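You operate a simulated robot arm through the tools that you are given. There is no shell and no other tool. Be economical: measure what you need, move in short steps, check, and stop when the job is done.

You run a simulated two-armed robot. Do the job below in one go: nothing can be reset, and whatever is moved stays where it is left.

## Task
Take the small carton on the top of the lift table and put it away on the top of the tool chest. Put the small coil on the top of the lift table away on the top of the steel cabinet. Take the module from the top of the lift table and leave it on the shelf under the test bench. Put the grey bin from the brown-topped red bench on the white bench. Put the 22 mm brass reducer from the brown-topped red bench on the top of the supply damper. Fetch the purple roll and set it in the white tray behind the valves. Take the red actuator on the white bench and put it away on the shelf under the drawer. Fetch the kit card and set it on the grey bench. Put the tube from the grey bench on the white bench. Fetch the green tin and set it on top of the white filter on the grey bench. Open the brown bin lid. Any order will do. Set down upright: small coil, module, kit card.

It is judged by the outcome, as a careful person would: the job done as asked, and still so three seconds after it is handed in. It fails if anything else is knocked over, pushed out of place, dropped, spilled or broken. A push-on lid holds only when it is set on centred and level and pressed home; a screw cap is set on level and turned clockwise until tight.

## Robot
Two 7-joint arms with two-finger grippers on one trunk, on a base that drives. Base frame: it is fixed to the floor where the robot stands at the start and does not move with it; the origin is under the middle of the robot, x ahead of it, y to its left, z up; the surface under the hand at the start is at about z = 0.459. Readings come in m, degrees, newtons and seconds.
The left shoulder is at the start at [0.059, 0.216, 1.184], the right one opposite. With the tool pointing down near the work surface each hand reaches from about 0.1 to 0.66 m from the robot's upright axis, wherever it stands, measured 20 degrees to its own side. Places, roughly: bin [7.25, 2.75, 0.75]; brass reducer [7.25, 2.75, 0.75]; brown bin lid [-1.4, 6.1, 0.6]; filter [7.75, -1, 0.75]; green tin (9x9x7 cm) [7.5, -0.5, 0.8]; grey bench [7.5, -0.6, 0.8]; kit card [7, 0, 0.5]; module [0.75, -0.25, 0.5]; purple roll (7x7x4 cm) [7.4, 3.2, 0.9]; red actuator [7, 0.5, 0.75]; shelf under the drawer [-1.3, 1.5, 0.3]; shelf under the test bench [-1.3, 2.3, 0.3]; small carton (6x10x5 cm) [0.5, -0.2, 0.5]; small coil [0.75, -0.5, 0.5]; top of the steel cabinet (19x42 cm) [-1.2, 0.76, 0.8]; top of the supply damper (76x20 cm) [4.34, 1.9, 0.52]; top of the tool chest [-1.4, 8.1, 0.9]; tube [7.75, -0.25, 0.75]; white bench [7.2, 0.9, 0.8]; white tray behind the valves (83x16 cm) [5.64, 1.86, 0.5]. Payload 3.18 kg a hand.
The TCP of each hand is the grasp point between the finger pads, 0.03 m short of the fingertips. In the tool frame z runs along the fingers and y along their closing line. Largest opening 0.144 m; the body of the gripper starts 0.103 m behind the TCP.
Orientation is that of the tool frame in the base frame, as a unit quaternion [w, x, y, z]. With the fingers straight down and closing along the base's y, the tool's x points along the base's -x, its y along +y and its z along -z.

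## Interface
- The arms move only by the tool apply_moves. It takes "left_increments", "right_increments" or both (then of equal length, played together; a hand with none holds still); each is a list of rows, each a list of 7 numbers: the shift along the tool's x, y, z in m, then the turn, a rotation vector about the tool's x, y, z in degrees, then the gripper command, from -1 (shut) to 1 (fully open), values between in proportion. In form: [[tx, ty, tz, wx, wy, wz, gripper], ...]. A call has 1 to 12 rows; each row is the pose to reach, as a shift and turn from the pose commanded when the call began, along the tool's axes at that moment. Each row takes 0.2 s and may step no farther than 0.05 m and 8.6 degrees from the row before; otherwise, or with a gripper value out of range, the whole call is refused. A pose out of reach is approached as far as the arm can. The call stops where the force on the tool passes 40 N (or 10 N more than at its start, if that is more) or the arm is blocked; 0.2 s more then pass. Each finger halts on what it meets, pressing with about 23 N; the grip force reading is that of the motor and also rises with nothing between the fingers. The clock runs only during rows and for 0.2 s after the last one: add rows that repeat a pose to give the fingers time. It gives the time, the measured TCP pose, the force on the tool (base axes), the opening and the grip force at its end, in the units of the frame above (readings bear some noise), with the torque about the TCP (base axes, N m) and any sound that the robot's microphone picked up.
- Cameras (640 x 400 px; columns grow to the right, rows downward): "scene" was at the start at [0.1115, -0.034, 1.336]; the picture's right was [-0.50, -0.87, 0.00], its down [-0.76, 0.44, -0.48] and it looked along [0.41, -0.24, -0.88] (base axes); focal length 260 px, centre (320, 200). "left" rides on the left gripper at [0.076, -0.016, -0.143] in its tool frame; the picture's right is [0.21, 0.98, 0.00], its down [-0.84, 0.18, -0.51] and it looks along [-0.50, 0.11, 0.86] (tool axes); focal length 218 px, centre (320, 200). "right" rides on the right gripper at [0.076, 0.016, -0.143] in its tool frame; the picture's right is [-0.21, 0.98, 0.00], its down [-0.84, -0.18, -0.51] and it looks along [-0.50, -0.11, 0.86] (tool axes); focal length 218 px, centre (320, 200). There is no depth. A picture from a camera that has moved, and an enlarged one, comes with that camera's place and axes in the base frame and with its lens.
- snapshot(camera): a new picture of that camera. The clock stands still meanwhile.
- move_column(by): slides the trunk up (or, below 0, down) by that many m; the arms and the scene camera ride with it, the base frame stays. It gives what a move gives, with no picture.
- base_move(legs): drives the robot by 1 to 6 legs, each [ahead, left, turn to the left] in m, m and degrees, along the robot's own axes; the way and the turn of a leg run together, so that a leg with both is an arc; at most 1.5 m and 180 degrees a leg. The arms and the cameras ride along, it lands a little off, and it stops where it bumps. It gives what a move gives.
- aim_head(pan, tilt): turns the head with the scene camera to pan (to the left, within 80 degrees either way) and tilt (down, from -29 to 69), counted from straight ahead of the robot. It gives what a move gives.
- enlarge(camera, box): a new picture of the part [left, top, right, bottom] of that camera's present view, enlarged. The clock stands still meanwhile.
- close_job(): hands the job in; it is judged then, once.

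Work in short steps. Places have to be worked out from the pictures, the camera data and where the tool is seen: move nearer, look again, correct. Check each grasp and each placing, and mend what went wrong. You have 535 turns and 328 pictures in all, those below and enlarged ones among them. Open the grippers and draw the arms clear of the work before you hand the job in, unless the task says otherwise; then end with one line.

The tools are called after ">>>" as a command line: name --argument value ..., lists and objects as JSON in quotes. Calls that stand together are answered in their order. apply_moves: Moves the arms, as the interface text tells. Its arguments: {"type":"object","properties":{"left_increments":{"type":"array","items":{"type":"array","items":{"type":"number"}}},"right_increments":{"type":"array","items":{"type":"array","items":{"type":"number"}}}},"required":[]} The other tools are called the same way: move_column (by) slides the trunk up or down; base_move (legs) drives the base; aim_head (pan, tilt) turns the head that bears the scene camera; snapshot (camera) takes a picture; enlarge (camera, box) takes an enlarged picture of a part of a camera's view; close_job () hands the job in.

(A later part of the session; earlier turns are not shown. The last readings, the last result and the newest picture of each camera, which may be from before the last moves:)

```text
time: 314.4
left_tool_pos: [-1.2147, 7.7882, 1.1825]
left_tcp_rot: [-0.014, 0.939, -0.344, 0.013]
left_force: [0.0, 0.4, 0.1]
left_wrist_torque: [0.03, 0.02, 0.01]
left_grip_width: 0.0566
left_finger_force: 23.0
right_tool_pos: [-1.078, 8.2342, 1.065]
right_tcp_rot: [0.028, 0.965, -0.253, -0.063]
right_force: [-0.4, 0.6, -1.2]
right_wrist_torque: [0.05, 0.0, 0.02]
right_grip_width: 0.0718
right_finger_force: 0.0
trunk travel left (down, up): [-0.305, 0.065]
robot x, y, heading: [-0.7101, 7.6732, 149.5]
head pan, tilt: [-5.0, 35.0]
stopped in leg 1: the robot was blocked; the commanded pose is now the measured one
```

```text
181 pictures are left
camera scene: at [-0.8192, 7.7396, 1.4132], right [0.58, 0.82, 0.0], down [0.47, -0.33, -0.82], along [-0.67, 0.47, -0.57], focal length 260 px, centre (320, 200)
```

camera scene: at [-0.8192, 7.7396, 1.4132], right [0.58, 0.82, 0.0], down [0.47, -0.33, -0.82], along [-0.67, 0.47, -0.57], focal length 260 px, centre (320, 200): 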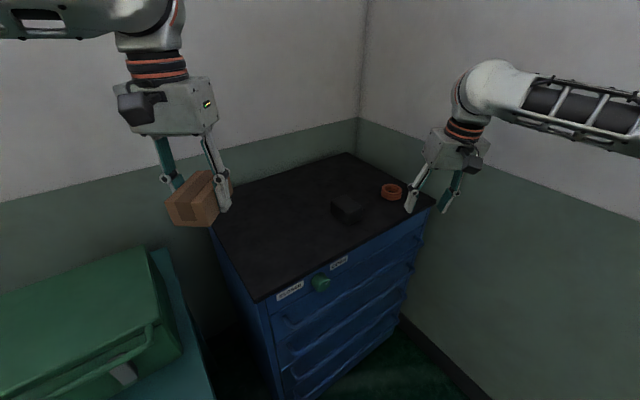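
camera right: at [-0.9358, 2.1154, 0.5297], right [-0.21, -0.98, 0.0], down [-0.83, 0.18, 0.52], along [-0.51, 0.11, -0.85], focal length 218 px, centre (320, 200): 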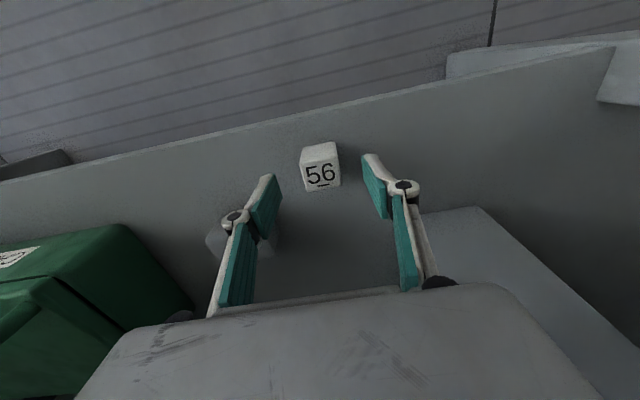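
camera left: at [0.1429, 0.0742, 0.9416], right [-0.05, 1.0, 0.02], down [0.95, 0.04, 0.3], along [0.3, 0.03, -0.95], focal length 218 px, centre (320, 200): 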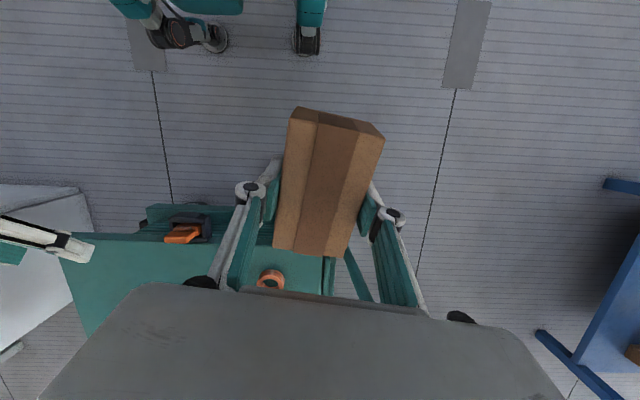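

The base just bumped something low, so I stay here. I extend the left arm over the mat.

>>> apply_moves --left_increments '[[-0.044, -0.009, 0, 0, 0, 0, -1], [-0.088, -0.018, 0, 0, 0, 0, -1], [-0.132, -0.027, 0, 0, 0, 0, -1], [-0.175, -0.036, 0, 0, 0, 0, -1], [-0.219, -0.046, 0, 0, 0, 0, -1], [-0.263, -0.055, 0, 0, 0, 0, -1], [-0.263, -0.055, 0.045, 0, 0, 0, -1], [-0.263, -0.055, 0.09, 0, 0, 0, -1], [-0.263, -0.055, 0.135, 0, 0, 0, -1], [-0.263, -0.055, 0.18, 0, 0, 0, -1]]'

>>> snapshot --camera "scene"

>>> snapshot --camera "left"

```text
time: 316.6
left_tool_pos: [-1.3535, 7.9726, 0.9987]
left_tcp_rot: [-0.015, 0.939, -0.343, 0.012]
left_force: [-0.8, -0.4, 1.4]
left_wrist_torque: [0.03, -0.05, -0.02]
left_grip_width: 0.0566
left_finger_force: 23.2
left hand out of reach, approached as far as the arm can: row 5, 6, 7, 8, 9, 10
right_tool_pos: [-1.0796, 8.2329, 1.064]
right_tcp_rot: [0.029, 0.965, -0.253, -0.063]
right_force: [-0.6, -1.1, 0.3]
right_wrist_torque: [0.01, -0.03, -0.01]
right_grip_width: 0.0719
right_finger_force: 0.0
trunk travel left (down, up): [-0.305, 0.065]
robot x, y, heading: [-0.7109, 7.6676, 150.0]
head pan, tilt: [-5.0, 35.0]
```

```text
180 pictures are left
camera scene: at [-0.8215, 7.7391, 1.413], right [0.58, 0.82, 0.0], down [0.47, -0.33, -0.82], along [-0.67, 0.47, -0.57], focal length 260 px, centre (320, 200)
```

scene: 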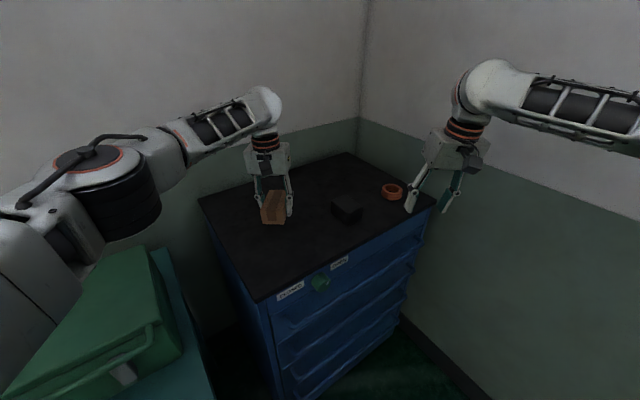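

```text
179 pictures are left
camera left: at [-1.2896, 7.9332, 1.1435], right [-0.47, -0.88, -0.03], down [-0.78, 0.4, 0.49], along [-0.42, 0.26, -0.87], focal length 218 px, centre (320, 200)
```

left: 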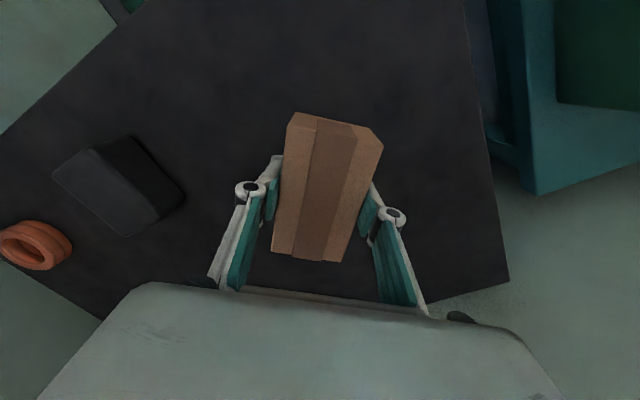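

Slightly stretched; I pull back 5 cm and lower onto the mat.

>>> apply_moves --left_increments '[[0.03, 0, 0.01, 0, 0, 0, -1], [0.055, 0, 0.025, 0, 0, 0, -1], [0.055, 0, 0.045, 0, 0, 0, -1], [0.055, 0, 0.056, 0, 0, 0, -1], [0.055, 0, 0.064, 0, 0, 0, -1]]'

```text
time: 317.8
left_tool_pos: [-1.3112, 7.938, 0.9505]
left_tcp_rot: [-0.018, 0.939, -0.342, 0.007]
left_force: [8.2, -5.2, 19.9]
left_wrist_torque: [-0.71, 0.21, 0.35]
left_grip_width: 0.0567
left_finger_force: 23.5
right_tool_pos: [-1.0781, 8.234, 1.0653]
right_tcp_rot: [0.028, 0.965, -0.253, -0.063]
right_force: [0.0, 0.7, -0.2]
right_wrist_torque: [-0.03, -0.02, -0.01]
right_grip_width: 0.0722
right_finger_force: 0.1
trunk travel left (down, up): [-0.305, 0.065]
robot x, y, heading: [-0.7105, 7.6702, 149.7]
head pan, tilt: [-5.0, 35.0]
stopped in row 5 (left hand): the force on the tool passed its limit at 50 N (the readings are from after the stop); the commanded pose is now the measured one
```

Contact made. Ease off slightly, open, and lift away.

>>> apply_moves --left_increments '[[0, 0, -0.004, 0, 0, 0, -1], [0, 0, -0.005, 0, 0, 0, 0.2], [0, 0, -0.005, 0, 0, 0, 0.3], [0, 0, -0.005, 0, 0, 0, 0.3], [0, 0, -0.045, 0, 0, 0, 0.3], [0, 0, -0.09, 0, 0, 0, 0.3], [0.04, 0, -0.12, 0, 0, 0, 0.3], [0.08, 0, -0.14, 0, 0, 0, 0.3], [0.12, 0, -0.16, 0, 0, 0, 0.3], [0.16, 0, -0.18, 0, 0, 0, 0.3], [0.2, 0.02, -0.19, 0, 0, 0, 0.3]]'

>>> snapshot --camera "scene"

```text
time: 320.2
left_tool_pos: [-1.176, 7.7877, 1.1407]
left_tcp_rot: [-0.017, 0.939, -0.343, 0.008]
left_force: [0.1, -0.8, 0.5]
left_wrist_torque: [0.02, 0.04, 0.01]
left_grip_width: 0.0936
left_finger_force: 0.1
right_tool_pos: [-1.0787, 8.2328, 1.0651]
right_tcp_rot: [0.029, 0.965, -0.253, -0.063]
right_force: [-0.3, 0.1, -0.7]
right_wrist_torque: [0.05, 0.0, 0.01]
right_grip_width: 0.0722
right_finger_force: 0.1
trunk travel left (down, up): [-0.305, 0.065]
robot x, y, heading: [-0.7074, 7.6701, 149.3]
head pan, tilt: [-5.0, 35.0]
```

```text
178 pictures are left
camera scene: at [-0.82, 7.7379, 1.4133], right [0.58, 0.82, 0.0], down [0.47, -0.33, -0.82], along [-0.67, 0.47, -0.57], focal length 260 px, centre (320, 200)
```

scene: 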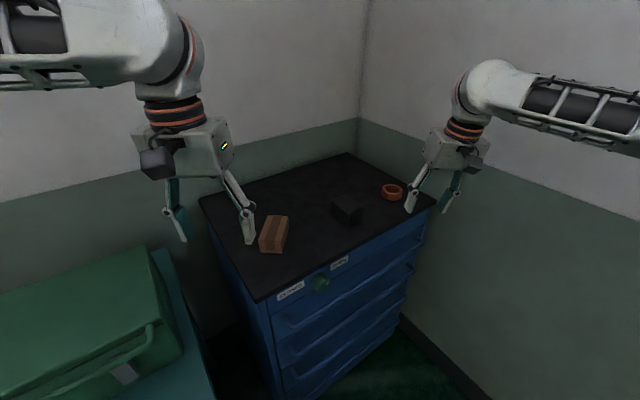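

Carton is on the chest. Now to the brown bin: back off, face the wall, slide along to y≈6.1.

>>> base_move --legs '[[-0.35, 0, 0], [0, 0, 30.5], [-0.1, 0.4, 0], [0, 0.9, 0]]'

>>> aim_head --pan 0 --tilt 40

>>> snapshot --camera "scene"

```text
time: 335.5
left_tool_pos: [-0.7701, 6.057, 1.1389]
left_tcp_rot: [-0.018, 0.996, -0.088, 0.003]
left_force: [-0.5, 0.0, -0.4]
left_wrist_torque: [0.01, 0.0, -0.01]
left_grip_width: 0.0935
left_finger_force: 0.1
right_tool_pos: [-0.9076, 6.4907, 1.0645]
right_tcp_rot: [0.044, 0.998, 0.006, -0.054]
right_force: [0.7, 0.3, -0.6]
right_wrist_torque: [0.0, 0.0, 0.0]
right_grip_width: 0.072
right_finger_force: 0.1
trunk travel left (down, up): [-0.305, 0.065]
robot x, y, heading: [-0.3092, 6.1842, 179.5]
head pan, tilt: [-5.0, 35.0]
```

```text
time: 336.2
left_tool_pos: [-0.7701, 6.0565, 1.1386]
left_tcp_rot: [-0.017, 0.996, -0.087, 0.004]
left_force: [-1.1, 0.4, -0.8]
left_wrist_torque: [0.01, -0.01, -0.02]
left_grip_width: 0.0938
left_finger_force: 0.1
right_tool_pos: [-0.9078, 6.4907, 1.0639]
right_tcp_rot: [0.043, 0.998, 0.006, -0.054]
right_force: [-1.0, -0.4, 0.3]
right_wrist_torque: [-0.02, 0.0, -0.01]
right_grip_width: 0.072
right_finger_force: 0.1
trunk travel left (down, up): [-0.305, 0.065]
robot x, y, heading: [-0.3078, 6.1844, 179.6]
head pan, tilt: [0.0, 40.0]
```

```text
177 pictures are left
camera scene: at [-0.4355, 6.1844, 1.4056], right [0.01, 1.0, 0.0], down [0.64, 0.0, -0.77], along [-0.77, 0.0, -0.64], focal length 260 px, centre (320, 200)
```

scene: 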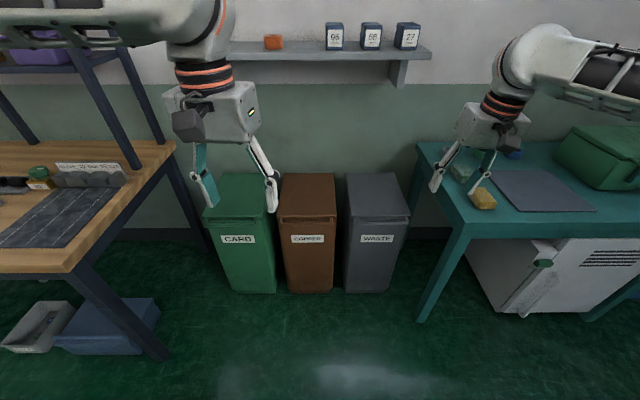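

The brown "COPPER" bin is straight ahead. Enlarge its lid.

>>> enlarge --camera "scene" --box '[200, 160, 420, 300]'

```text
2.86 times, centred on (310, 230) of scene
camera zoom: at [-0.4355, 6.1844, 1.4056], right [0.01, 1.0, 0.0], down [0.64, 0.0, -0.77], along [-0.77, 0.0, -0.64], focal length 743 px, centre (349, 114)
```

zoom: 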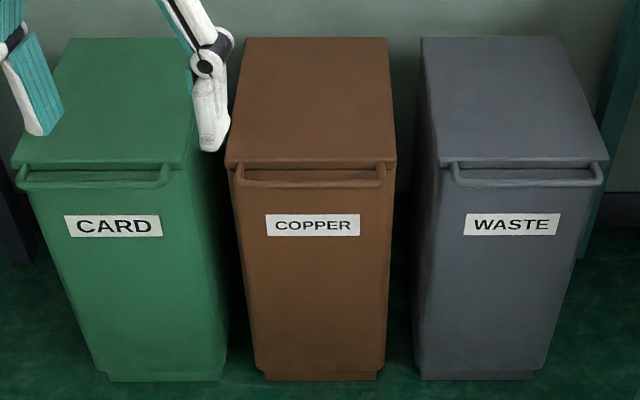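

The lid has a front bar and hinges at the back (x≈-1.6). Plan: level the closed left hand, push up under the bar, and swing the lid back. First I move closer: 0.3 m ahead and 0.15 m right.

>>> base_move --legs '[[0.3, -0.15, 0]]'

>>> apply_moves --left_increments '[[0, 0, 0.03, 0, -8, 0, -1], [0, 0, 0.06, 0, -16, 0, -1], [0, 0, 0.1, 0, -24, 0, -1], [0, 0, 0.14, 0, -32, 0, -1], [0, 0, 0.18, 0, -40, 0, -1], [0, 0, 0.22, 0, -48, 0, -1], [0, 0, 0.26, 0, -56, 0, -1], [0, 0, 0.3, 0, -64, 0, -1]]'

>>> snapshot --camera "scene"

```text
time: 338.4
left_tool_pos: [-1.0674, 6.2095, 1.139]
left_tcp_rot: [-0.017, 0.996, -0.088, 0.003]
left_force: [0.0, -0.2, 0.2]
left_wrist_torque: [-0.04, -0.03, -0.03]
left_grip_width: 0.0936
left_finger_force: 0.0
right_tool_pos: [-1.205, 6.6449, 1.0643]
right_tcp_rot: [0.045, 0.998, 0.005, -0.054]
right_force: [-0.9, -0.7, -1.2]
right_wrist_torque: [-0.03, -0.02, 0.02]
right_grip_width: 0.072
right_finger_force: 0.0
trunk travel left (down, up): [-0.305, 0.065]
robot x, y, heading: [-0.6053, 6.3379, 179.6]
head pan, tilt: [0.0, 40.0]
```

```text
time: 340.2
left_tool_pos: [-1.0648, 6.2202, 0.8403]
left_tcp_rot: [-0.061, 0.845, -0.065, -0.527]
left_force: [-1.0, -0.4, 1.1]
left_wrist_torque: [-0.04, -0.11, 0.0]
left_grip_width: 0.0002
left_finger_force: 22.7
right_tool_pos: [-1.2034, 6.6433, 1.0638]
right_tcp_rot: [0.044, 0.998, 0.006, -0.053]
right_force: [1.2, 0.0, -0.7]
right_wrist_torque: [0.01, 0.05, -0.01]
right_grip_width: 0.0721
right_finger_force: 0.1
trunk travel left (down, up): [-0.305, 0.065]
robot x, y, heading: [-0.6021, 6.3383, 179.7]
head pan, tilt: [0.0, 40.0]
```

```text
175 pictures are left
camera scene: at [-0.7305, 6.3359, 1.4055], right [0.01, 1.0, 0.0], down [0.64, 0.0, -0.77], along [-0.77, 0.01, -0.64], focal length 260 px, centre (320, 200)
```

scene: 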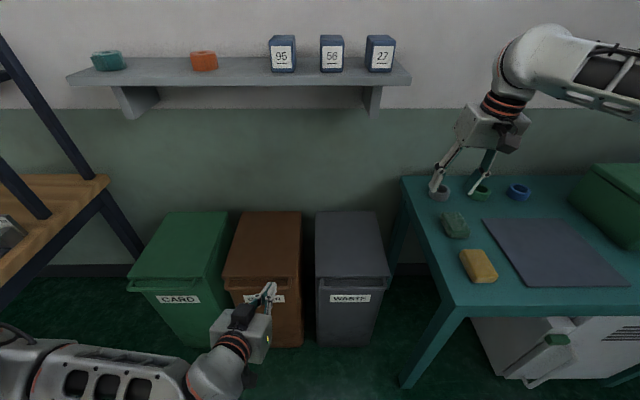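

Works well. Lower the trunk 0.15 m and then level the fingers below bar height in front of the bin.

>>> move_column --by -0.15

>>> apply_moves --left_increments '[[0.012, 0.01, 0.008, 0, -5, 0, -1], [0.025, 0.02, 0.017, 0, -10, 0, -1], [0.037, 0.03, 0.025, 0, -15, 0, -1], [0.05, 0.04, 0.035, 0, -20, 0, -1]]'

>>> snapshot --camera "scene"

```text
time: 341.9
left_tool_pos: [-1.0637, 6.2201, 0.6922]
left_tcp_rot: [-0.062, 0.845, -0.066, -0.526]
left_force: [0.4, 0.5, -0.8]
left_wrist_torque: [-0.04, 0.02, -0.05]
left_grip_width: 0.0
left_finger_force: 23.1
right_tool_pos: [-1.2043, 6.6446, 0.9154]
right_tcp_rot: [0.044, 0.998, 0.005, -0.055]
right_force: [-0.3, 0.3, 0.8]
right_wrist_torque: [-0.01, 0.02, -0.03]
right_grip_width: 0.0722
right_finger_force: 0.0
trunk travel left (down, up): [-0.155, 0.215]
robot x, y, heading: [-0.6047, 6.3419, 179.5]
head pan, tilt: [0.0, 40.0]
```

```text
time: 342.9
left_tool_pos: [-1.0791, 6.1844, 0.6251]
left_tcp_rot: [-0.073, 0.743, -0.054, -0.662]
left_force: [0.0, -0.1, -0.5]
left_wrist_torque: [0.01, 0.02, -0.03]
left_grip_width: 0.0
left_finger_force: 23.2
right_tool_pos: [-1.2039, 6.6446, 0.9132]
right_tcp_rot: [0.044, 0.998, 0.005, -0.052]
right_force: [-0.2, 0.1, -0.3]
right_wrist_torque: [0.05, 0.01, -0.03]
right_grip_width: 0.0722
right_finger_force: 0.0
trunk travel left (down, up): [-0.155, 0.215]
robot x, y, heading: [-0.6023, 6.3362, 179.6]
head pan, tilt: [0.0, 40.0]
```

```text
174 pictures are left
camera scene: at [-0.8278, 6.3369, 1.2474], right [0.01, 1.0, 0.0], down [0.64, 0.0, -0.77], along [-0.77, 0.0, -0.64], focal length 260 px, centre (320, 200)
```

scene: 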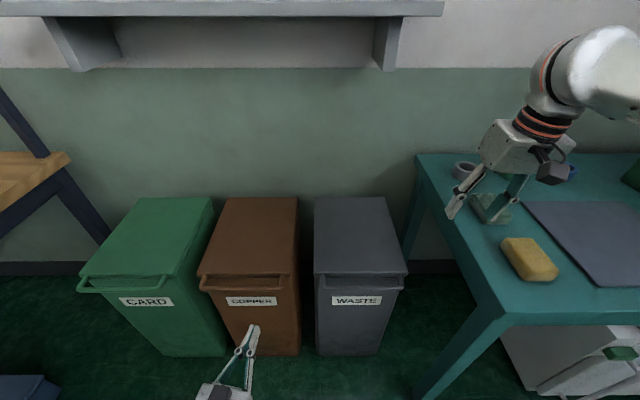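

Nearly level. I go to z≈0.545 below the bar and advance until the tips are under it.

>>> apply_moves --left_increments '[[0.03, 0.022, 0, 0, 0, 0, -1], [0.06, 0.045, 0, 0, 0, 0, -1], [0.08, 0.068, 0, 0, 0, 0, -1], [0.076, 0.075, 0.035, 0, 0, 0, -1], [0.072, 0.082, 0.07, 0, 0, 0, -1], [0.068, 0.088, 0.105, 0, 0, 0, -1]]'

>>> snapshot --camera "scene"

>>> snapshot --camera "left"

```text
time: 344.3
left_tool_pos: [-1.1886, 6.1174, 0.5436]
left_tcp_rot: [-0.071, 0.743, -0.054, -0.663]
left_force: [0.0, 0.1, 0.8]
left_wrist_torque: [-0.01, -0.01, -0.03]
left_grip_width: 0.0001
left_finger_force: 22.6
right_tool_pos: [-1.2042, 6.645, 0.9117]
right_tcp_rot: [0.044, 0.998, 0.005, -0.052]
right_force: [0.5, -0.1, 0.5]
right_wrist_torque: [0.03, 0.04, 0.0]
right_grip_width: 0.0718
right_finger_force: 0.1
trunk travel left (down, up): [-0.155, 0.215]
robot x, y, heading: [-0.6014, 6.3401, 179.6]
head pan, tilt: [0.0, 40.0]
```

```text
173 pictures are left
camera scene: at [-0.8277, 6.3372, 1.2462], right [0.01, 1.0, 0.0], down [0.64, 0.0, -0.77], along [-0.77, 0.01, -0.64], focal length 260 px, centre (320, 200)
```

scene: 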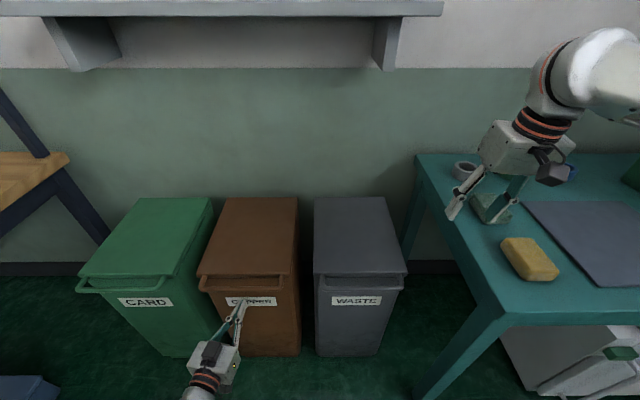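

```text
172 pictures are left
camera left: at [-1.0377, 6.1095, 0.4837], right [-0.15, -0.96, -0.24], down [0.37, -0.28, 0.89], along [-0.92, 0.04, 0.39], focal length 218 px, centre (320, 200)
```

left: 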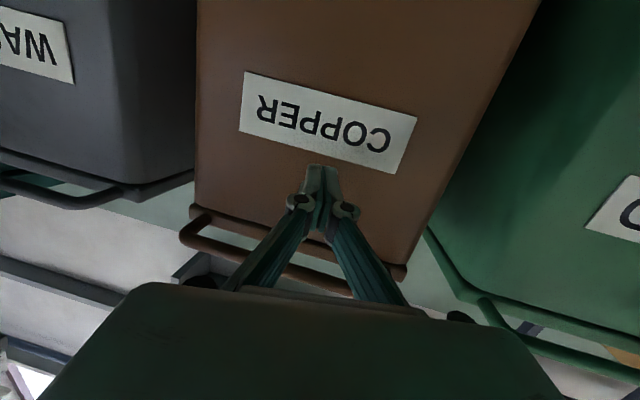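

Triangulating both views, the bar is actually at about [-1.20, 6.14, 0.648], and my fingertips are under it. I push up along the lid's arc.

>>> apply_moves --left_increments '[[-0.0495, -0.002, -0.0055, 0, 0, 0, -1], [-0.089, -0.003, -0.01, 0, 0, 0, -1], [-0.13, -0.0034, -0.0065, 0, 0, 0, -1], [-0.165, -0.0036, -0.0045, 0, 0, 0, -1], [-0.2, -0.0035, -0.0005, 0, 0, 0, -1]]'

>>> snapshot --camera "scene"

```text
time: 345.5
left_tool_pos: [-1.2113, 6.1176, 0.7458]
left_tcp_rot: [-0.072, 0.742, -0.054, -0.664]
left_force: [-0.1, 0.6, -0.8]
left_wrist_torque: [-0.03, -0.01, 0.0]
left_grip_width: 0.0
left_finger_force: 31.0
right_tool_pos: [-1.2045, 6.6437, 0.915]
right_tcp_rot: [0.043, 0.998, 0.005, -0.054]
right_force: [-0.7, 0.0, -0.3]
right_wrist_torque: [-0.01, -0.01, 0.01]
right_grip_width: 0.0723
right_finger_force: 0.1
trunk travel left (down, up): [-0.155, 0.215]
robot x, y, heading: [-0.6058, 6.3371, 179.7]
head pan, tilt: [0.0, 40.0]
```

```text
171 pictures are left
camera scene: at [-0.8273, 6.3375, 1.2476], right [0.01, 1.0, 0.0], down [0.64, 0.0, -0.77], along [-0.77, 0.0, -0.64], focal length 260 px, centre (320, 200)
```

scene: 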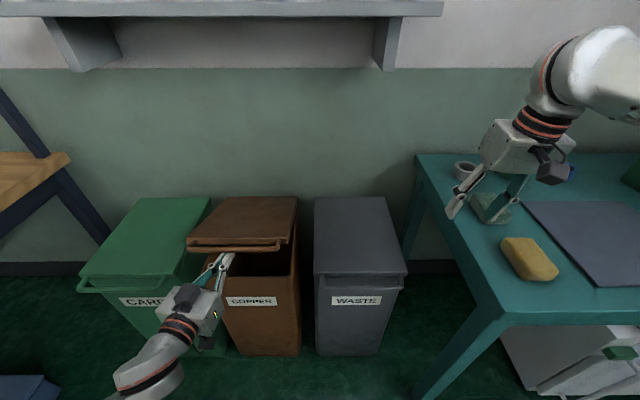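

The lid is opening. I continue along the arc, up and then back past vertical.

>>> apply_moves --left_increments '[[-0.0368, 0.0019, 0.0137, 0, 0, 0, -1], [-0.069, 0.0047, 0.0319, 0, 0, 0, -1], [-0.0968, 0.0082, 0.0535, 0, 0, 0, -1], [-0.13, 0.0124, 0.0795, 0, 0, 0, -1], [-0.1638, 0.0174, 0.1104, 0, 0, 0, -1], [-0.1898, 0.0228, 0.1421, 0, 0, 0, -1], [-0.2068, 0.0286, 0.1748, 0, 0, 0, -1]]'

>>> snapshot --camera "scene"

```text
time: 347.1
left_tool_pos: [-1.4127, 6.116, 0.9275]
left_tcp_rot: [-0.072, 0.743, -0.054, -0.663]
left_force: [0.2, -0.7, 0.2]
left_wrist_torque: [0.02, 0.07, -0.01]
left_grip_width: 0.0001
left_finger_force: 30.0
right_tool_pos: [-1.2043, 6.6445, 0.9134]
right_tcp_rot: [0.043, 0.998, 0.005, -0.054]
right_force: [0.3, 0.0, 0.1]
right_wrist_torque: [-0.01, -0.01, -0.05]
right_grip_width: 0.072
right_finger_force: 0.1
trunk travel left (down, up): [-0.155, 0.215]
robot x, y, heading: [-0.6056, 6.3416, 179.7]
head pan, tilt: [0.0, 40.0]
```

```text
170 pictures are left
camera scene: at [-0.8276, 6.3377, 1.2474], right [0.01, 1.0, 0.0], down [0.64, 0.0, -0.77], along [-0.77, 0.0, -0.64], focal length 260 px, centre (320, 200)
```

scene: 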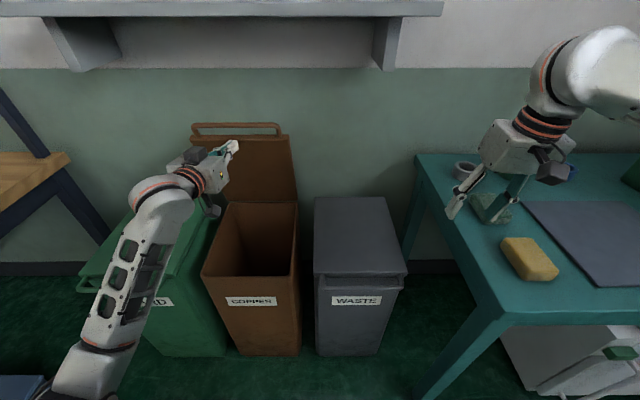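

Lid is near vertical; push it further back until it rests.

>>> apply_moves --left_increments '[[-0.003, 0.0045, 0.0245, 0, 0, 0, -1], [-0.0059, 0.0089, 0.0488, 0, 0, 0, -1], [-0.003, 0.0125, 0.07, 0, 0, 0, -1], [0, 0.0163, 0.089, 0, 0, 0, -1], [0.002, 0.02, 0.11, 0, 0, 0, -1], [0.0045, 0.0237, 0.129, 0, 0, 0, -1]]'

>>> snapshot --camera "scene"

```text
time: 348.5
left_tool_pos: [-1.5409, 6.1184, 0.9106]
left_tcp_rot: [-0.072, 0.742, -0.054, -0.664]
left_force: [0.7, -0.1, 0.1]
left_wrist_torque: [-0.01, 0.02, 0.02]
left_grip_width: 0.0001
left_finger_force: 30.9
right_tool_pos: [-1.2042, 6.6451, 0.9145]
right_tcp_rot: [0.044, 0.998, 0.006, -0.054]
right_force: [-0.1, -0.5, 0.0]
right_wrist_torque: [-0.01, 0.02, 0.03]
right_grip_width: 0.072
right_finger_force: 0.0
trunk travel left (down, up): [-0.155, 0.215]
robot x, y, heading: [-0.6028, 6.3374, 179.3]
head pan, tilt: [0.0, 40.0]
```

```text
169 pictures are left
camera scene: at [-0.8274, 6.3376, 1.2475], right [0.01, 1.0, 0.0], down [0.64, 0.0, -0.77], along [-0.77, 0.0, -0.64], focal length 260 px, centre (320, 200)
```

scene: 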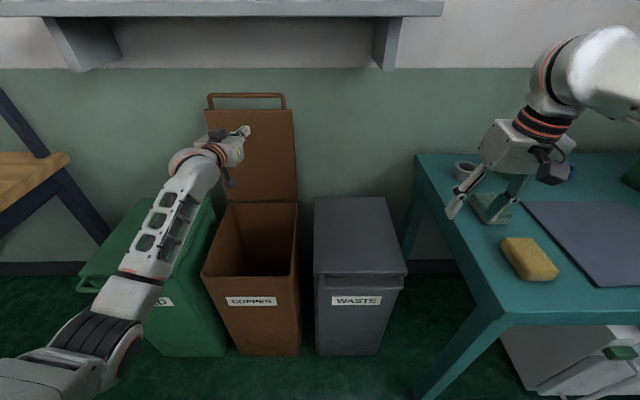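

Past vertical it seems. Push 4 cm more, then withdraw and check it stays.

>>> apply_moves --left_increments '[[0, 0.003, 0.02, 0, 0, 0, -1], [0, 0.006, 0.04, 0, 0, 0, -1], [0, 0, 0.0, 0, 0, 0, -1], [0, -0.005, -0.05, 0, 0, 0, -1], [0, -0.01, -0.1, 0, 0, 0, -1], [0, -0.015, -0.15, 0, 0, 0, -1], [0, -0.02, -0.2, 0, 0, 0, -1], [0, -0.025, -0.25, 0, 0, 0, -1], [0, -0.03, -0.3, 0, 0, 0, -1]]'

>>> snapshot --camera "scene"

```text
refused: row 4 steps farther than a row can; nothing moved
```

```text
168 pictures are left
camera scene: at [-0.8274, 6.3376, 1.2475], right [0.01, 1.0, 0.0], down [0.64, 0.0, -0.77], along [-0.77, 0.0, -0.64], focal length 260 px, centre (320, 200)
```

scene: 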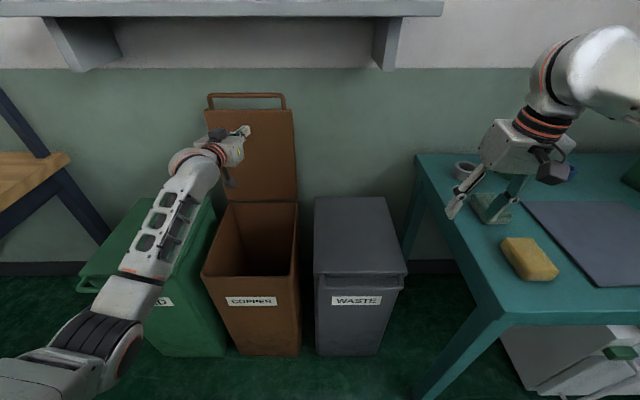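

Step size slip; I resend with shorter steps.

>>> apply_moves --left_increments '[[0, 0.003, 0.02, 0, 0, 0, -1], [0, 0.006, 0.04, 0, 0, 0, -1], [0, 0.003, 0.0, 0, 0, 0, -1], [0, 0, -0.045, 0, 0, 0, -1], [0, 0, -0.09, 0, 0, 0, -1], [0, 0, -0.135, 0, 0, 0, -1], [0, 0, -0.18, 0, 0, 0, -1], [0, 0, -0.225, 0, 0, 0, -1], [0, 0, -0.27, 0, 0, 0, -1], [0, 0, -0.31, 0, 0, 0, -1], [0, 0, -0.35, 0, 0, 0, -1]]'

>>> snapshot --camera "scene"

```text
time: 349.0
left_tool_pos: [-1.5611, 6.118, 0.9115]
left_tcp_rot: [-0.074, 0.74, -0.055, -0.666]
left_force: [27.7, -0.1, 4.4]
left_wrist_torque: [0.0, 0.05, 0.06]
left_grip_width: 0.0001
left_finger_force: 31.0
right_tool_pos: [-1.2025, 6.6431, 0.9155]
right_tcp_rot: [0.044, 0.997, 0.006, -0.055]
right_force: [-0.1, -0.8, -0.5]
right_wrist_torque: [0.03, -0.04, 0.01]
right_grip_width: 0.0719
right_finger_force: 0.2
trunk travel left (down, up): [-0.155, 0.215]
robot x, y, heading: [-0.6028, 6.3374, 179.8]
head pan, tilt: [0.0, 40.0]
stopped in row 2 (left hand): the force on the tool passed its limit at 73 N (the readings are from after the stop); the commanded pose is now the measured one
```

```text
167 pictures are left
camera scene: at [-0.8238, 6.3368, 1.2483], right [0.0, 1.0, 0.0], down [0.64, 0.0, -0.77], along [-0.77, 0.0, -0.64], focal length 260 px, centre (320, 200)
```

scene: 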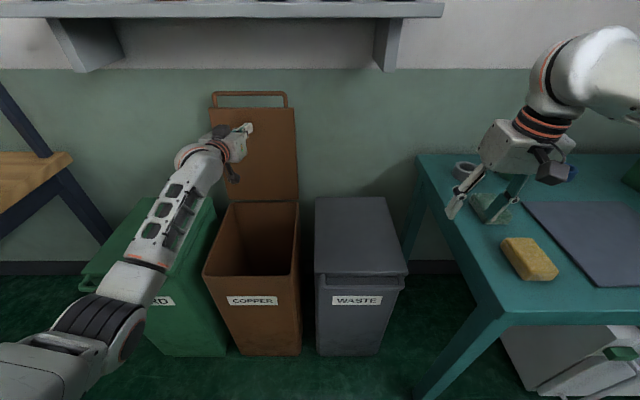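

It hit its stop (lid fully open). Withdraw the hand.

>>> apply_moves --left_increments '[[0, 0, -0.045, 0, 0, 0, -1], [0, 0, -0.09, 0, 0, 0, -1], [0, 0, -0.135, 0, 0, 0, -1], [0, 0, -0.18, 0, 0, 0, -1], [0, 0, -0.225, 0, 0, 0, -1], [0, 0, -0.27, 0, 0, 0, -1], [0, 0, -0.31, 0, 0, 0, -1], [0, 0, -0.35, 0, 0, 0, -1]]'

>>> snapshot --camera "scene"

```text
time: 350.8
left_tool_pos: [-1.2207, 6.0571, 0.9443]
left_tcp_rot: [-0.073, 0.743, -0.054, -0.663]
left_force: [-0.2, 0.1, -0.6]
left_wrist_torque: [0.01, 0.04, -0.03]
left_grip_width: 0.0
left_finger_force: 30.9
right_tool_pos: [-1.204, 6.6427, 0.9135]
right_tcp_rot: [0.043, 0.998, 0.006, -0.054]
right_force: [0.3, -1.1, -0.1]
right_wrist_torque: [0.0, -0.01, 0.02]
right_grip_width: 0.0718
right_finger_force: 0.2
trunk travel left (down, up): [-0.155, 0.215]
robot x, y, heading: [-0.6035, 6.3409, 179.9]
head pan, tilt: [0.0, 40.0]
```

```text
166 pictures are left
camera scene: at [-0.8267, 6.337, 1.2478], right [0.0, 1.0, 0.0], down [0.64, 0.0, -0.77], along [-0.77, 0.0, -0.64], focal length 260 px, centre (320, 200)
```

scene: 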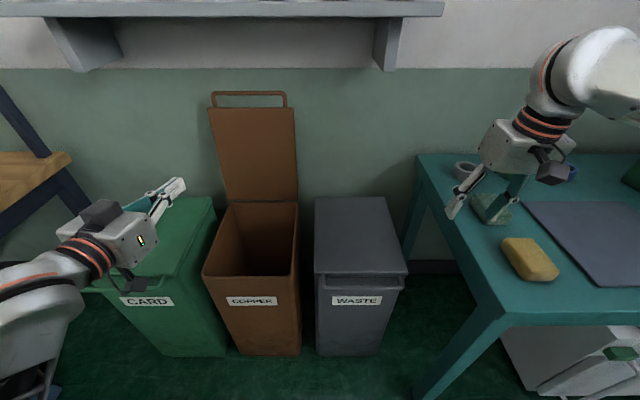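

The lid stays open. Back away from the bins, then tip the left fingers down and tuck.

>>> base_move --legs '[[-0.4, 0, 0]]'

>>> apply_moves --left_increments '[[-0.012, 0, -0.01, 0, 8, 0, -1], [-0.024, 0, -0.02, 0, 16, 0, -1], [-0.036, 0, -0.03, 0, 24, 0, 0], [-0.048, 0, -0.04, 0, 32, 0, 0], [-0.06, 0, -0.05, 0, 40, 0, 0], [-0.072, 0, -0.06, 0, 48, 0, 0], [-0.084, 0, -0.07, 0, 56, 0, 0], [-0.096, 0, -0.08, 0, 64, 0, 0], [-0.108, 0, -0.09, 0, 72, 0, 0], [-0.12, 0, -0.1, 0, 80, 0, 0]]'

>>> snapshot --camera "scene"

```text
time: 353.3
left_tool_pos: [-0.824, 6.0566, 0.9444]
left_tcp_rot: [-0.073, 0.742, -0.055, -0.664]
left_force: [0.4, 0.1, 0.7]
left_wrist_torque: [-0.03, 0.0, -0.02]
left_grip_width: 0.0
left_finger_force: 30.2
right_tool_pos: [-0.8034, 6.642, 0.9142]
right_tcp_rot: [0.044, 0.998, 0.004, -0.053]
right_force: [-0.2, 0.2, 0.2]
right_wrist_torque: [0.03, 0.0, -0.02]
right_grip_width: 0.0718
right_finger_force: 0.1
trunk travel left (down, up): [-0.155, 0.215]
robot x, y, heading: [-0.2007, 6.3357, 179.8]
head pan, tilt: [0.0, 40.0]
```

```text
time: 355.5
left_tool_pos: [-0.737, 6.036, 1.0773]
left_tcp_rot: [-0.021, 0.995, -0.089, -0.03]
left_force: [0.6, -0.1, -0.4]
left_wrist_torque: [-0.03, 0.06, -0.02]
left_grip_width: 0.072
left_finger_force: 0.1
left hand out of reach, approached as far as the arm can: row 1, 2
right_tool_pos: [-0.8026, 6.6428, 0.9137]
right_tcp_rot: [0.045, 0.998, 0.005, -0.054]
right_force: [0.4, 0.1, 1.1]
right_wrist_torque: [0.0, 0.04, -0.03]
right_grip_width: 0.0721
right_finger_force: 0.1
trunk travel left (down, up): [-0.155, 0.215]
robot x, y, heading: [-0.2035, 6.3344, 179.6]
head pan, tilt: [0.0, 40.0]
```

```text
165 pictures are left
camera scene: at [-0.4256, 6.3362, 1.2479], right [0.01, 1.0, 0.0], down [0.64, 0.0, -0.77], along [-0.77, 0.0, -0.64], focal length 260 px, centre (320, 200)
```

scene: 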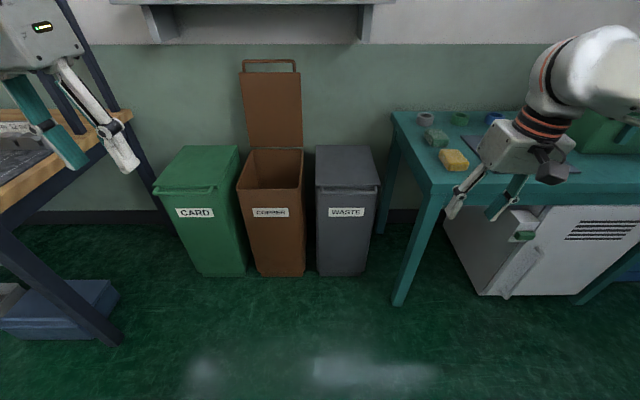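

Now travel to the far benches. Turn toward the hall and look ahead.

>>> base_move --legs '[[0, 0, 75], [0, 0, 75]]'

>>> aim_head --pan 0 --tilt 20

>>> snapshot --camera "scene"

```text
time: 362.3
left_tool_pos: [0.41, 6.3078, 1.076]
left_tcp_rot: [0.023, 0.36, 0.932, -0.028]
left_force: [0.9, 0.5, 0.6]
left_wrist_torque: [-0.04, -0.02, 0.02]
left_grip_width: 0.0721
left_finger_force: 0.1
right_tool_pos: [0.1449, 5.7582, 0.9134]
right_tcp_rot: [0.062, 0.27, 0.961, 0.027]
right_force: [-0.3, 0.2, 0.7]
right_wrist_torque: [0.02, 0.0, -0.01]
right_grip_width: 0.0718
right_finger_force: 0.1
trunk travel left (down, up): [-0.155, 0.215]
robot x, y, heading: [-0.2075, 6.3303, -32.1]
head pan, tilt: [0.0, 40.0]
```

```text
time: 363.1
left_tool_pos: [0.4097, 6.3066, 1.0754]
left_tcp_rot: [0.024, 0.359, 0.932, -0.03]
left_force: [-0.1, -0.3, 0.5]
left_wrist_torque: [0.01, -0.01, 0.01]
left_grip_width: 0.0721
left_finger_force: 0.1
right_tool_pos: [0.1444, 5.7583, 0.9131]
right_tcp_rot: [0.063, 0.27, 0.96, 0.027]
right_force: [-0.4, 0.6, -0.6]
right_wrist_torque: [-0.02, -0.01, 0.01]
right_grip_width: 0.072
right_finger_force: 0.0
trunk travel left (down, up): [-0.155, 0.215]
robot x, y, heading: [-0.2013, 6.3377, -32.5]
head pan, tilt: [0.0, 20.0]
```

```text
164 pictures are left
camera scene: at [-0.0074, 6.2104, 1.2789], right [-0.53, -0.85, 0.0], down [-0.29, 0.18, -0.94], along [0.79, -0.5, -0.34], focal length 260 px, centre (320, 200)
```

scene: 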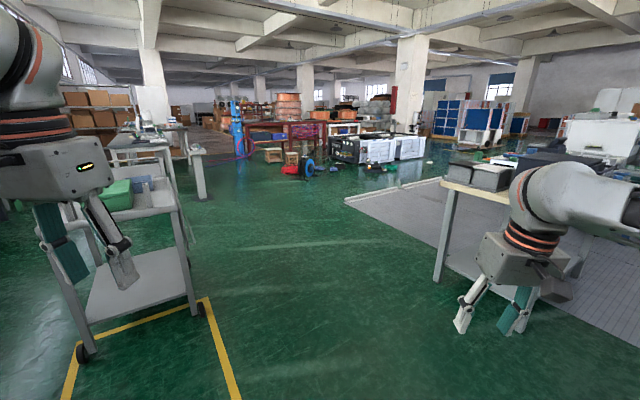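

The way diagonally ahead is free (cart at left, desk at right). Drive 2.5 m along this heading, then turn toward -y.

>>> base_move --legs '[[1.4, 0, 0], [1.2, 0, 0], [0, 0, -50], [1.4, 0, 0]]'

>>> snapshot --camera "scene"

```text
time: 384.8
left_tool_pos: [2.5574, 3.0297, 1.0749]
left_tcp_rot: [0.01, 0.72, 0.693, -0.036]
left_force: [0.2, -0.3, 0.8]
left_wrist_torque: [-0.02, 0.01, 0.02]
left_grip_width: 0.0717
left_finger_force: 0.0
right_tool_pos: [1.9652, 2.8806, 0.9138]
right_tcp_rot: [0.069, 0.65, 0.757, -0.002]
right_force: [-0.2, 0.3, -0.1]
right_wrist_torque: [-0.04, 0.01, -0.03]
right_grip_width: 0.0718
right_finger_force: 0.1
trunk travel left (down, up): [-0.155, 0.215]
robot x, y, heading: [2.1822, 3.5165, -81.9]
head pan, tilt: [0.0, 20.0]
```

```text
163 pictures are left
camera scene: at [2.2157, 3.2861, 1.2789], right [-0.99, -0.13, 0.0], down [-0.05, 0.34, -0.94], along [0.13, -0.93, -0.34], focal length 260 px, centre (320, 200)
```

scene: 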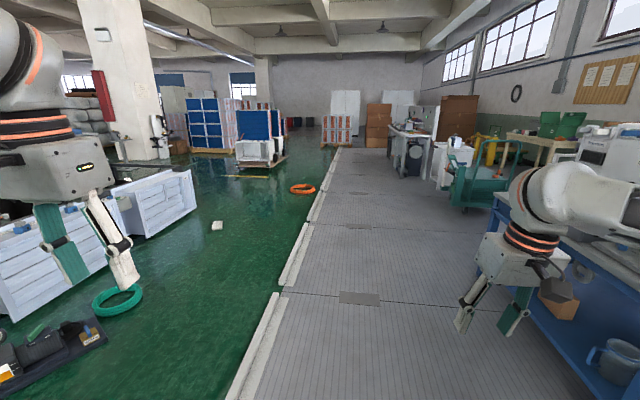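

I check whether the white kerbs along the platform edge (x≈2.7) are solid or have gaps.

>>> aim_head --pan 25 --tilt 35

>>> snapshot --camera "scene"

```text
time: 385.7
left_tool_pos: [2.5567, 3.0291, 1.0749]
left_tcp_rot: [0.009, 0.72, 0.693, -0.036]
left_force: [-0.3, 0.3, -0.1]
left_wrist_torque: [-0.01, -0.01, -0.02]
left_grip_width: 0.0722
left_finger_force: 0.1
right_tool_pos: [1.964, 2.8799, 0.9133]
right_tcp_rot: [0.069, 0.65, 0.757, -0.001]
right_force: [0.3, -0.2, 0.6]
right_wrist_torque: [-0.01, -0.02, -0.01]
right_grip_width: 0.0721
right_finger_force: 0.0
trunk travel left (down, up): [-0.155, 0.215]
robot x, y, heading: [2.1855, 3.5197, -82.2]
head pan, tilt: [25.0, 35.0]
```

```text
162 pictures are left
camera scene: at [2.2507, 3.3043, 1.2552], right [-0.84, -0.54, 0.0], down [-0.31, 0.48, -0.82], along [0.44, -0.69, -0.57], focal length 260 px, centre (320, 200)
```

scene: 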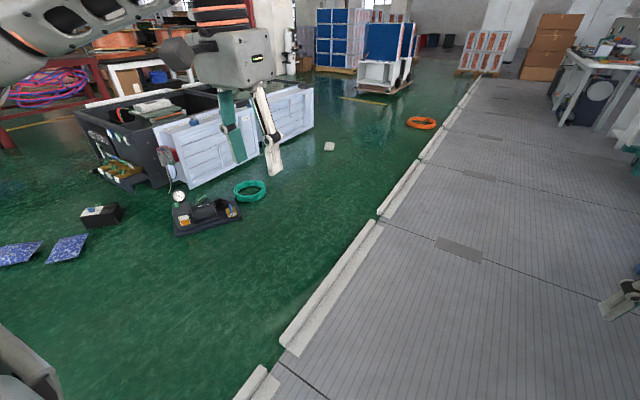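

The kerb is a continuous row, but the platform's end is open. I go back, round the kerb's end, then down the green floor at x≈3.3 past the tools.

>>> base_move --legs '[[-0.7, 0, 0], [0, 1.2, 0], [0, 0, -8], [1.4, 0, 0]]'

>>> aim_head --pan 10 --tilt 30

>>> snapshot --camera "scene"

```text
time: 407.1
left_tool_pos: [3.5252, 2.4176, 1.0758]
left_tcp_rot: [0.005, 0.777, 0.628, -0.036]
left_force: [0.1, -0.2, 0.0]
left_wrist_torque: [0.01, 0.01, 0.06]
left_grip_width: 0.072
left_finger_force: 0.1
right_tool_pos: [2.9169, 2.3712, 0.914]
right_tcp_rot: [0.068, 0.712, 0.699, -0.008]
right_force: [0.0, 1.1, 0.3]
right_wrist_torque: [0.0, 0.01, 0.01]
right_grip_width: 0.072
right_finger_force: 0.0
trunk travel left (down, up): [-0.155, 0.215]
robot x, y, heading: [3.239, 2.9578, -92.3]
head pan, tilt: [25.0, 35.0]
```

```text
time: 407.9
left_tool_pos: [3.5256, 2.4176, 1.0754]
left_tcp_rot: [0.006, 0.776, 0.63, -0.037]
left_force: [0.4, 0.3, 0.4]
left_wrist_torque: [-0.03, -0.02, 0.02]
left_grip_width: 0.0721
left_finger_force: 0.1
right_tool_pos: [2.9183, 2.3704, 0.9142]
right_tcp_rot: [0.068, 0.712, 0.698, -0.008]
right_force: [0.7, 0.1, 0.4]
right_wrist_torque: [-0.03, -0.01, 0.02]
right_grip_width: 0.072
right_finger_force: 0.0
trunk travel left (down, up): [-0.155, 0.215]
robot x, y, heading: [3.2408, 2.9571, -92.1]
head pan, tilt: [10.0, 30.0]
```

```text
161 pictures are left
camera scene: at [3.2493, 2.7317, 1.2629], right [-0.99, -0.14, 0.0], down [-0.07, 0.5, -0.87], along [0.12, -0.86, -0.5], focal length 260 px, centre (320, 200)
```

scene: 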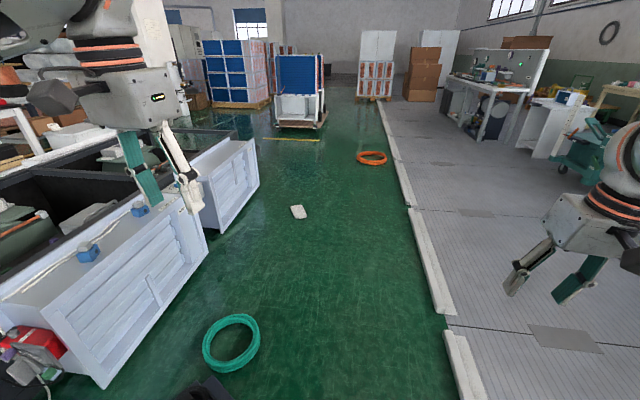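

Clear lane. Drive to y≈0.2, then turn east past the dampers' end (y≈0.3).

>>> base_move --legs '[[1.4, 0.06, 0], [1.35, 0.06, 0], [0, 0, 68], [1.2, 0, 0]]'

>>> aim_head --pan 15 --tilt 22

>>> snapshot --camera "scene"

```text
time: 429.8
left_tool_pos: [4.976, -0.2723, 1.0755]
left_tcp_rot: [0.025, 0.309, 0.95, -0.028]
left_force: [-0.7, -0.2, 0.0]
left_wrist_torque: [0.01, -0.02, -0.01]
left_grip_width: 0.0721
left_finger_force: 0.1
right_tool_pos: [4.7706, -0.8482, 0.9132]
right_tcp_rot: [0.062, 0.217, 0.974, 0.032]
right_force: [0.8, 0.0, 0.3]
right_wrist_torque: [0.03, 0.03, 0.0]
right_grip_width: 0.072
right_finger_force: 0.1
trunk travel left (down, up): [-0.155, 0.215]
robot x, y, heading: [4.3619, -0.3069, -25.8]
head pan, tilt: [10.0, 30.0]
```

```text
time: 430.5
left_tool_pos: [4.9762, -0.2722, 1.0757]
left_tcp_rot: [0.026, 0.307, 0.951, -0.027]
left_force: [0.4, -0.1, -0.6]
left_wrist_torque: [0.01, 0.02, 0.0]
left_grip_width: 0.072
left_finger_force: 0.1
right_tool_pos: [4.7705, -0.8471, 0.9148]
right_tcp_rot: [0.062, 0.217, 0.974, 0.031]
right_force: [0.2, 0.2, 0.7]
right_wrist_torque: [0.0, 0.04, 0.0]
right_grip_width: 0.072
right_finger_force: 0.2
trunk travel left (down, up): [-0.155, 0.215]
robot x, y, heading: [4.3653, -0.31, -26.2]
head pan, tilt: [15.0, 22.0]
```

```text
160 pictures are left
camera scene: at [4.5793, -0.3912, 1.2757], right [-0.19, -0.98, 0.0], down [-0.37, 0.07, -0.93], along [0.91, -0.18, -0.38], focal length 260 px, centre (320, 200)
```

scene: 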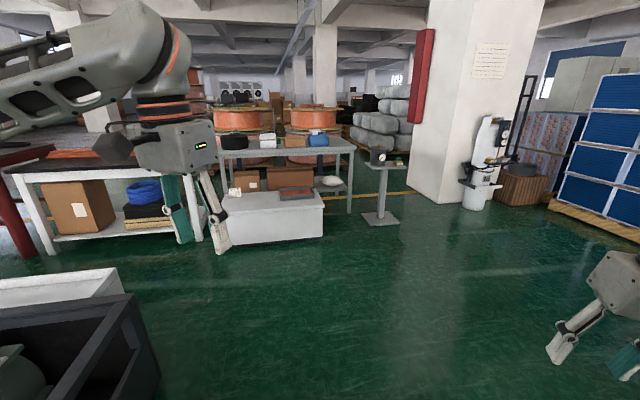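

At the far area. I turn to heading 0 and move ahead to x≈6.0 for a closer look.

>>> base_move --legs '[[0, 0, 26], [1.3, 0.1, 0]]'

>>> aim_head --pan 0 --tilt 28

>>> snapshot --camera "scene"

>>> aim_head --pan 55 --tilt 25

>>> snapshot --camera "scene"

```text
time: 438.3
left_tool_pos: [6.1953, 0.0544, 1.0752]
left_tcp_rot: [0.029, 0.099, 0.994, -0.021]
left_force: [0.3, -0.4, 0.3]
left_wrist_torque: [-0.06, 0.02, -0.01]
left_grip_width: 0.0721
left_finger_force: 0.1
right_tool_pos: [6.2465, -0.5551, 0.9142]
right_tcp_rot: [0.054, 0.006, 0.998, 0.044]
right_force: [-0.9, 0.4, -0.5]
right_wrist_torque: [-0.01, 0.0, 0.02]
right_grip_width: 0.0721
right_finger_force: 0.1
trunk travel left (down, up): [-0.155, 0.215]
robot x, y, heading: [5.6535, -0.2364, -1.3]
head pan, tilt: [15.0, 22.0]
```

```text
time: 439.1
left_tool_pos: [6.195, 0.0523, 1.0761]
left_tcp_rot: [0.031, 0.1, 0.994, -0.022]
left_force: [0.0, -0.8, 0.0]
left_wrist_torque: [0.05, 0.0, 0.0]
left_grip_width: 0.0722
left_finger_force: 0.0
right_tool_pos: [6.2474, -0.5547, 0.9138]
right_tcp_rot: [0.053, 0.007, 0.998, 0.043]
right_force: [-0.7, -0.3, -0.1]
right_wrist_torque: [0.0, -0.01, 0.03]
right_grip_width: 0.0719
right_finger_force: 0.1
trunk travel left (down, up): [-0.155, 0.215]
robot x, y, heading: [5.6552, -0.2345, -1.9]
head pan, tilt: [0.0, 28.0]
```

```text
159 pictures are left
camera scene: at [5.8838, -0.2427, 1.2661], right [-0.03, -1.0, 0.0], down [-0.47, 0.01, -0.88], along [0.88, -0.02, -0.47], focal length 260 px, centre (320, 200)
```

scene: 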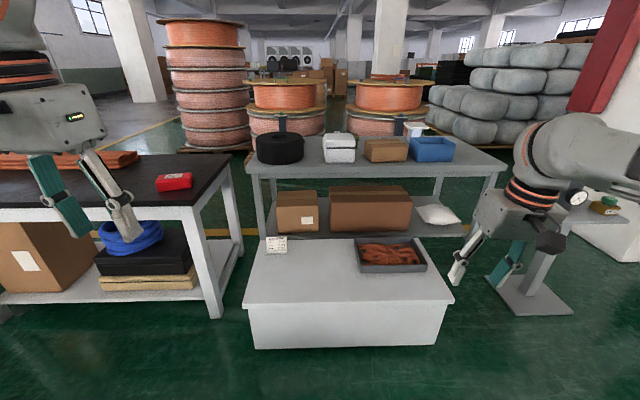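

```text
time: 440.4
left_tool_pos: [6.1954, 0.053, 1.0752]
left_tcp_rot: [0.031, 0.1, 0.994, -0.022]
left_force: [0.1, 0.7, 0.2]
left_wrist_torque: [0.0, 0.01, 0.0]
left_grip_width: 0.072
left_finger_force: 0.1
right_tool_pos: [6.2476, -0.555, 0.9141]
right_tcp_rot: [0.054, 0.007, 0.998, 0.042]
right_force: [0.9, -0.3, 0.4]
right_wrist_torque: [0.03, -0.02, 0.02]
right_grip_width: 0.0721
right_finger_force: 0.0
trunk travel left (down, up): [-0.155, 0.215]
robot x, y, heading: [5.657, -0.233, -1.5]
head pan, tilt: [55.0, 25.0]
```

```text
158 pictures are left
camera scene: at [5.8477, -0.1663, 1.2709], right [0.8, -0.6, 0.0], down [-0.25, -0.34, -0.91], along [0.54, 0.73, -0.42], focal length 260 px, centre (320, 200)
```

scene: 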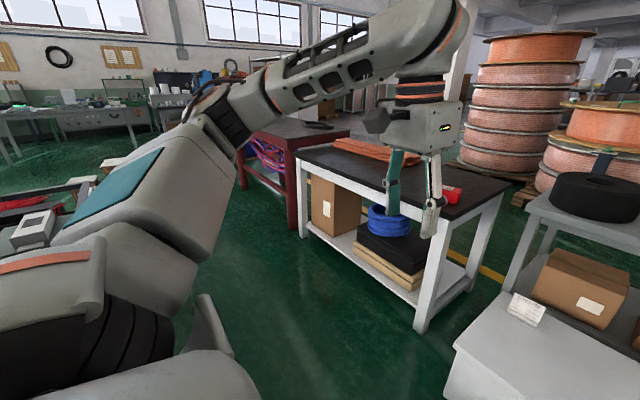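

I see the white bench (dark top) with the red actuator at left, the kit card on the white chest, and items on the grey bench. Enlarge the grey bench.

>>> aim_head --pan 0 --tilt 28

>>> enlarge --camera "scene" --box '[230, 90, 480, 190]'

>>> enlarge --camera "scene" --box '[150, 160, 300, 260]'

```text
time: 441.6
left_tool_pos: [6.1953, 0.0535, 1.0752]
left_tcp_rot: [0.03, 0.1, 0.994, -0.022]
left_force: [-0.3, 0.2, -0.9]
left_wrist_torque: [0.02, 0.01, 0.01]
left_grip_width: 0.0719
left_finger_force: 0.0
right_tool_pos: [6.2472, -0.5546, 0.9143]
right_tcp_rot: [0.054, 0.007, 0.998, 0.043]
right_force: [-0.5, -1.2, 0.6]
right_wrist_torque: [-0.03, -0.02, 0.02]
right_grip_width: 0.0721
right_finger_force: 0.1
trunk travel left (down, up): [-0.155, 0.215]
robot x, y, heading: [5.6543, -0.2328, -1.8]
head pan, tilt: [0.0, 28.0]
```

```text
2.56 times, centred on (355, 140) of scene
camera zoom: at [5.8838, -0.2427, 1.2661], right [-0.03, -1.0, 0.0], down [-0.47, 0.01, -0.88], along [0.88, -0.02, -0.47], focal length 666 px, centre (230, 354)
```

zoom: 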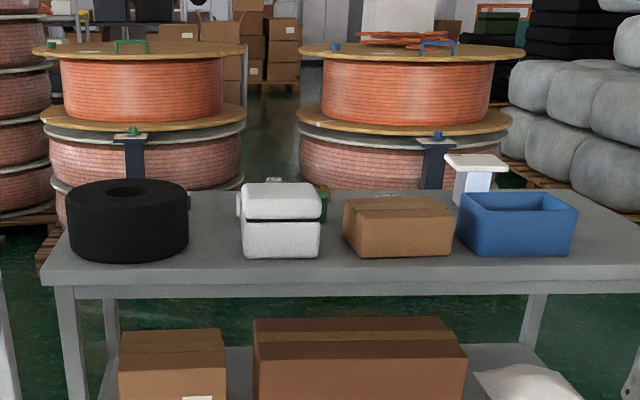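

```text
4.00 times, centred on (225, 210) of scene
camera zoom: at [5.8838, -0.2427, 1.2661], right [-0.03, -1.0, 0.0], down [-0.47, 0.01, -0.88], along [0.88, -0.02, -0.47], focal length 1040 px, centre (700, 160)
```

zoom: 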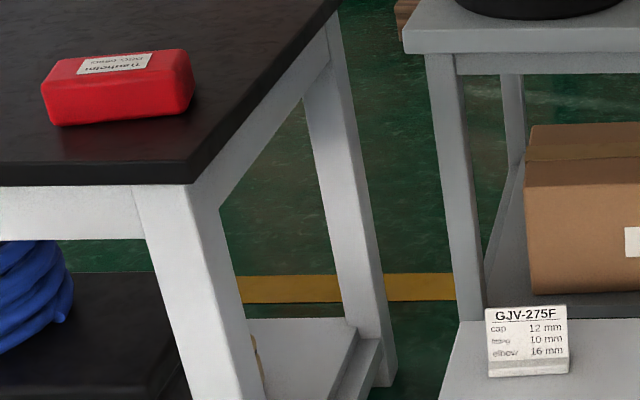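

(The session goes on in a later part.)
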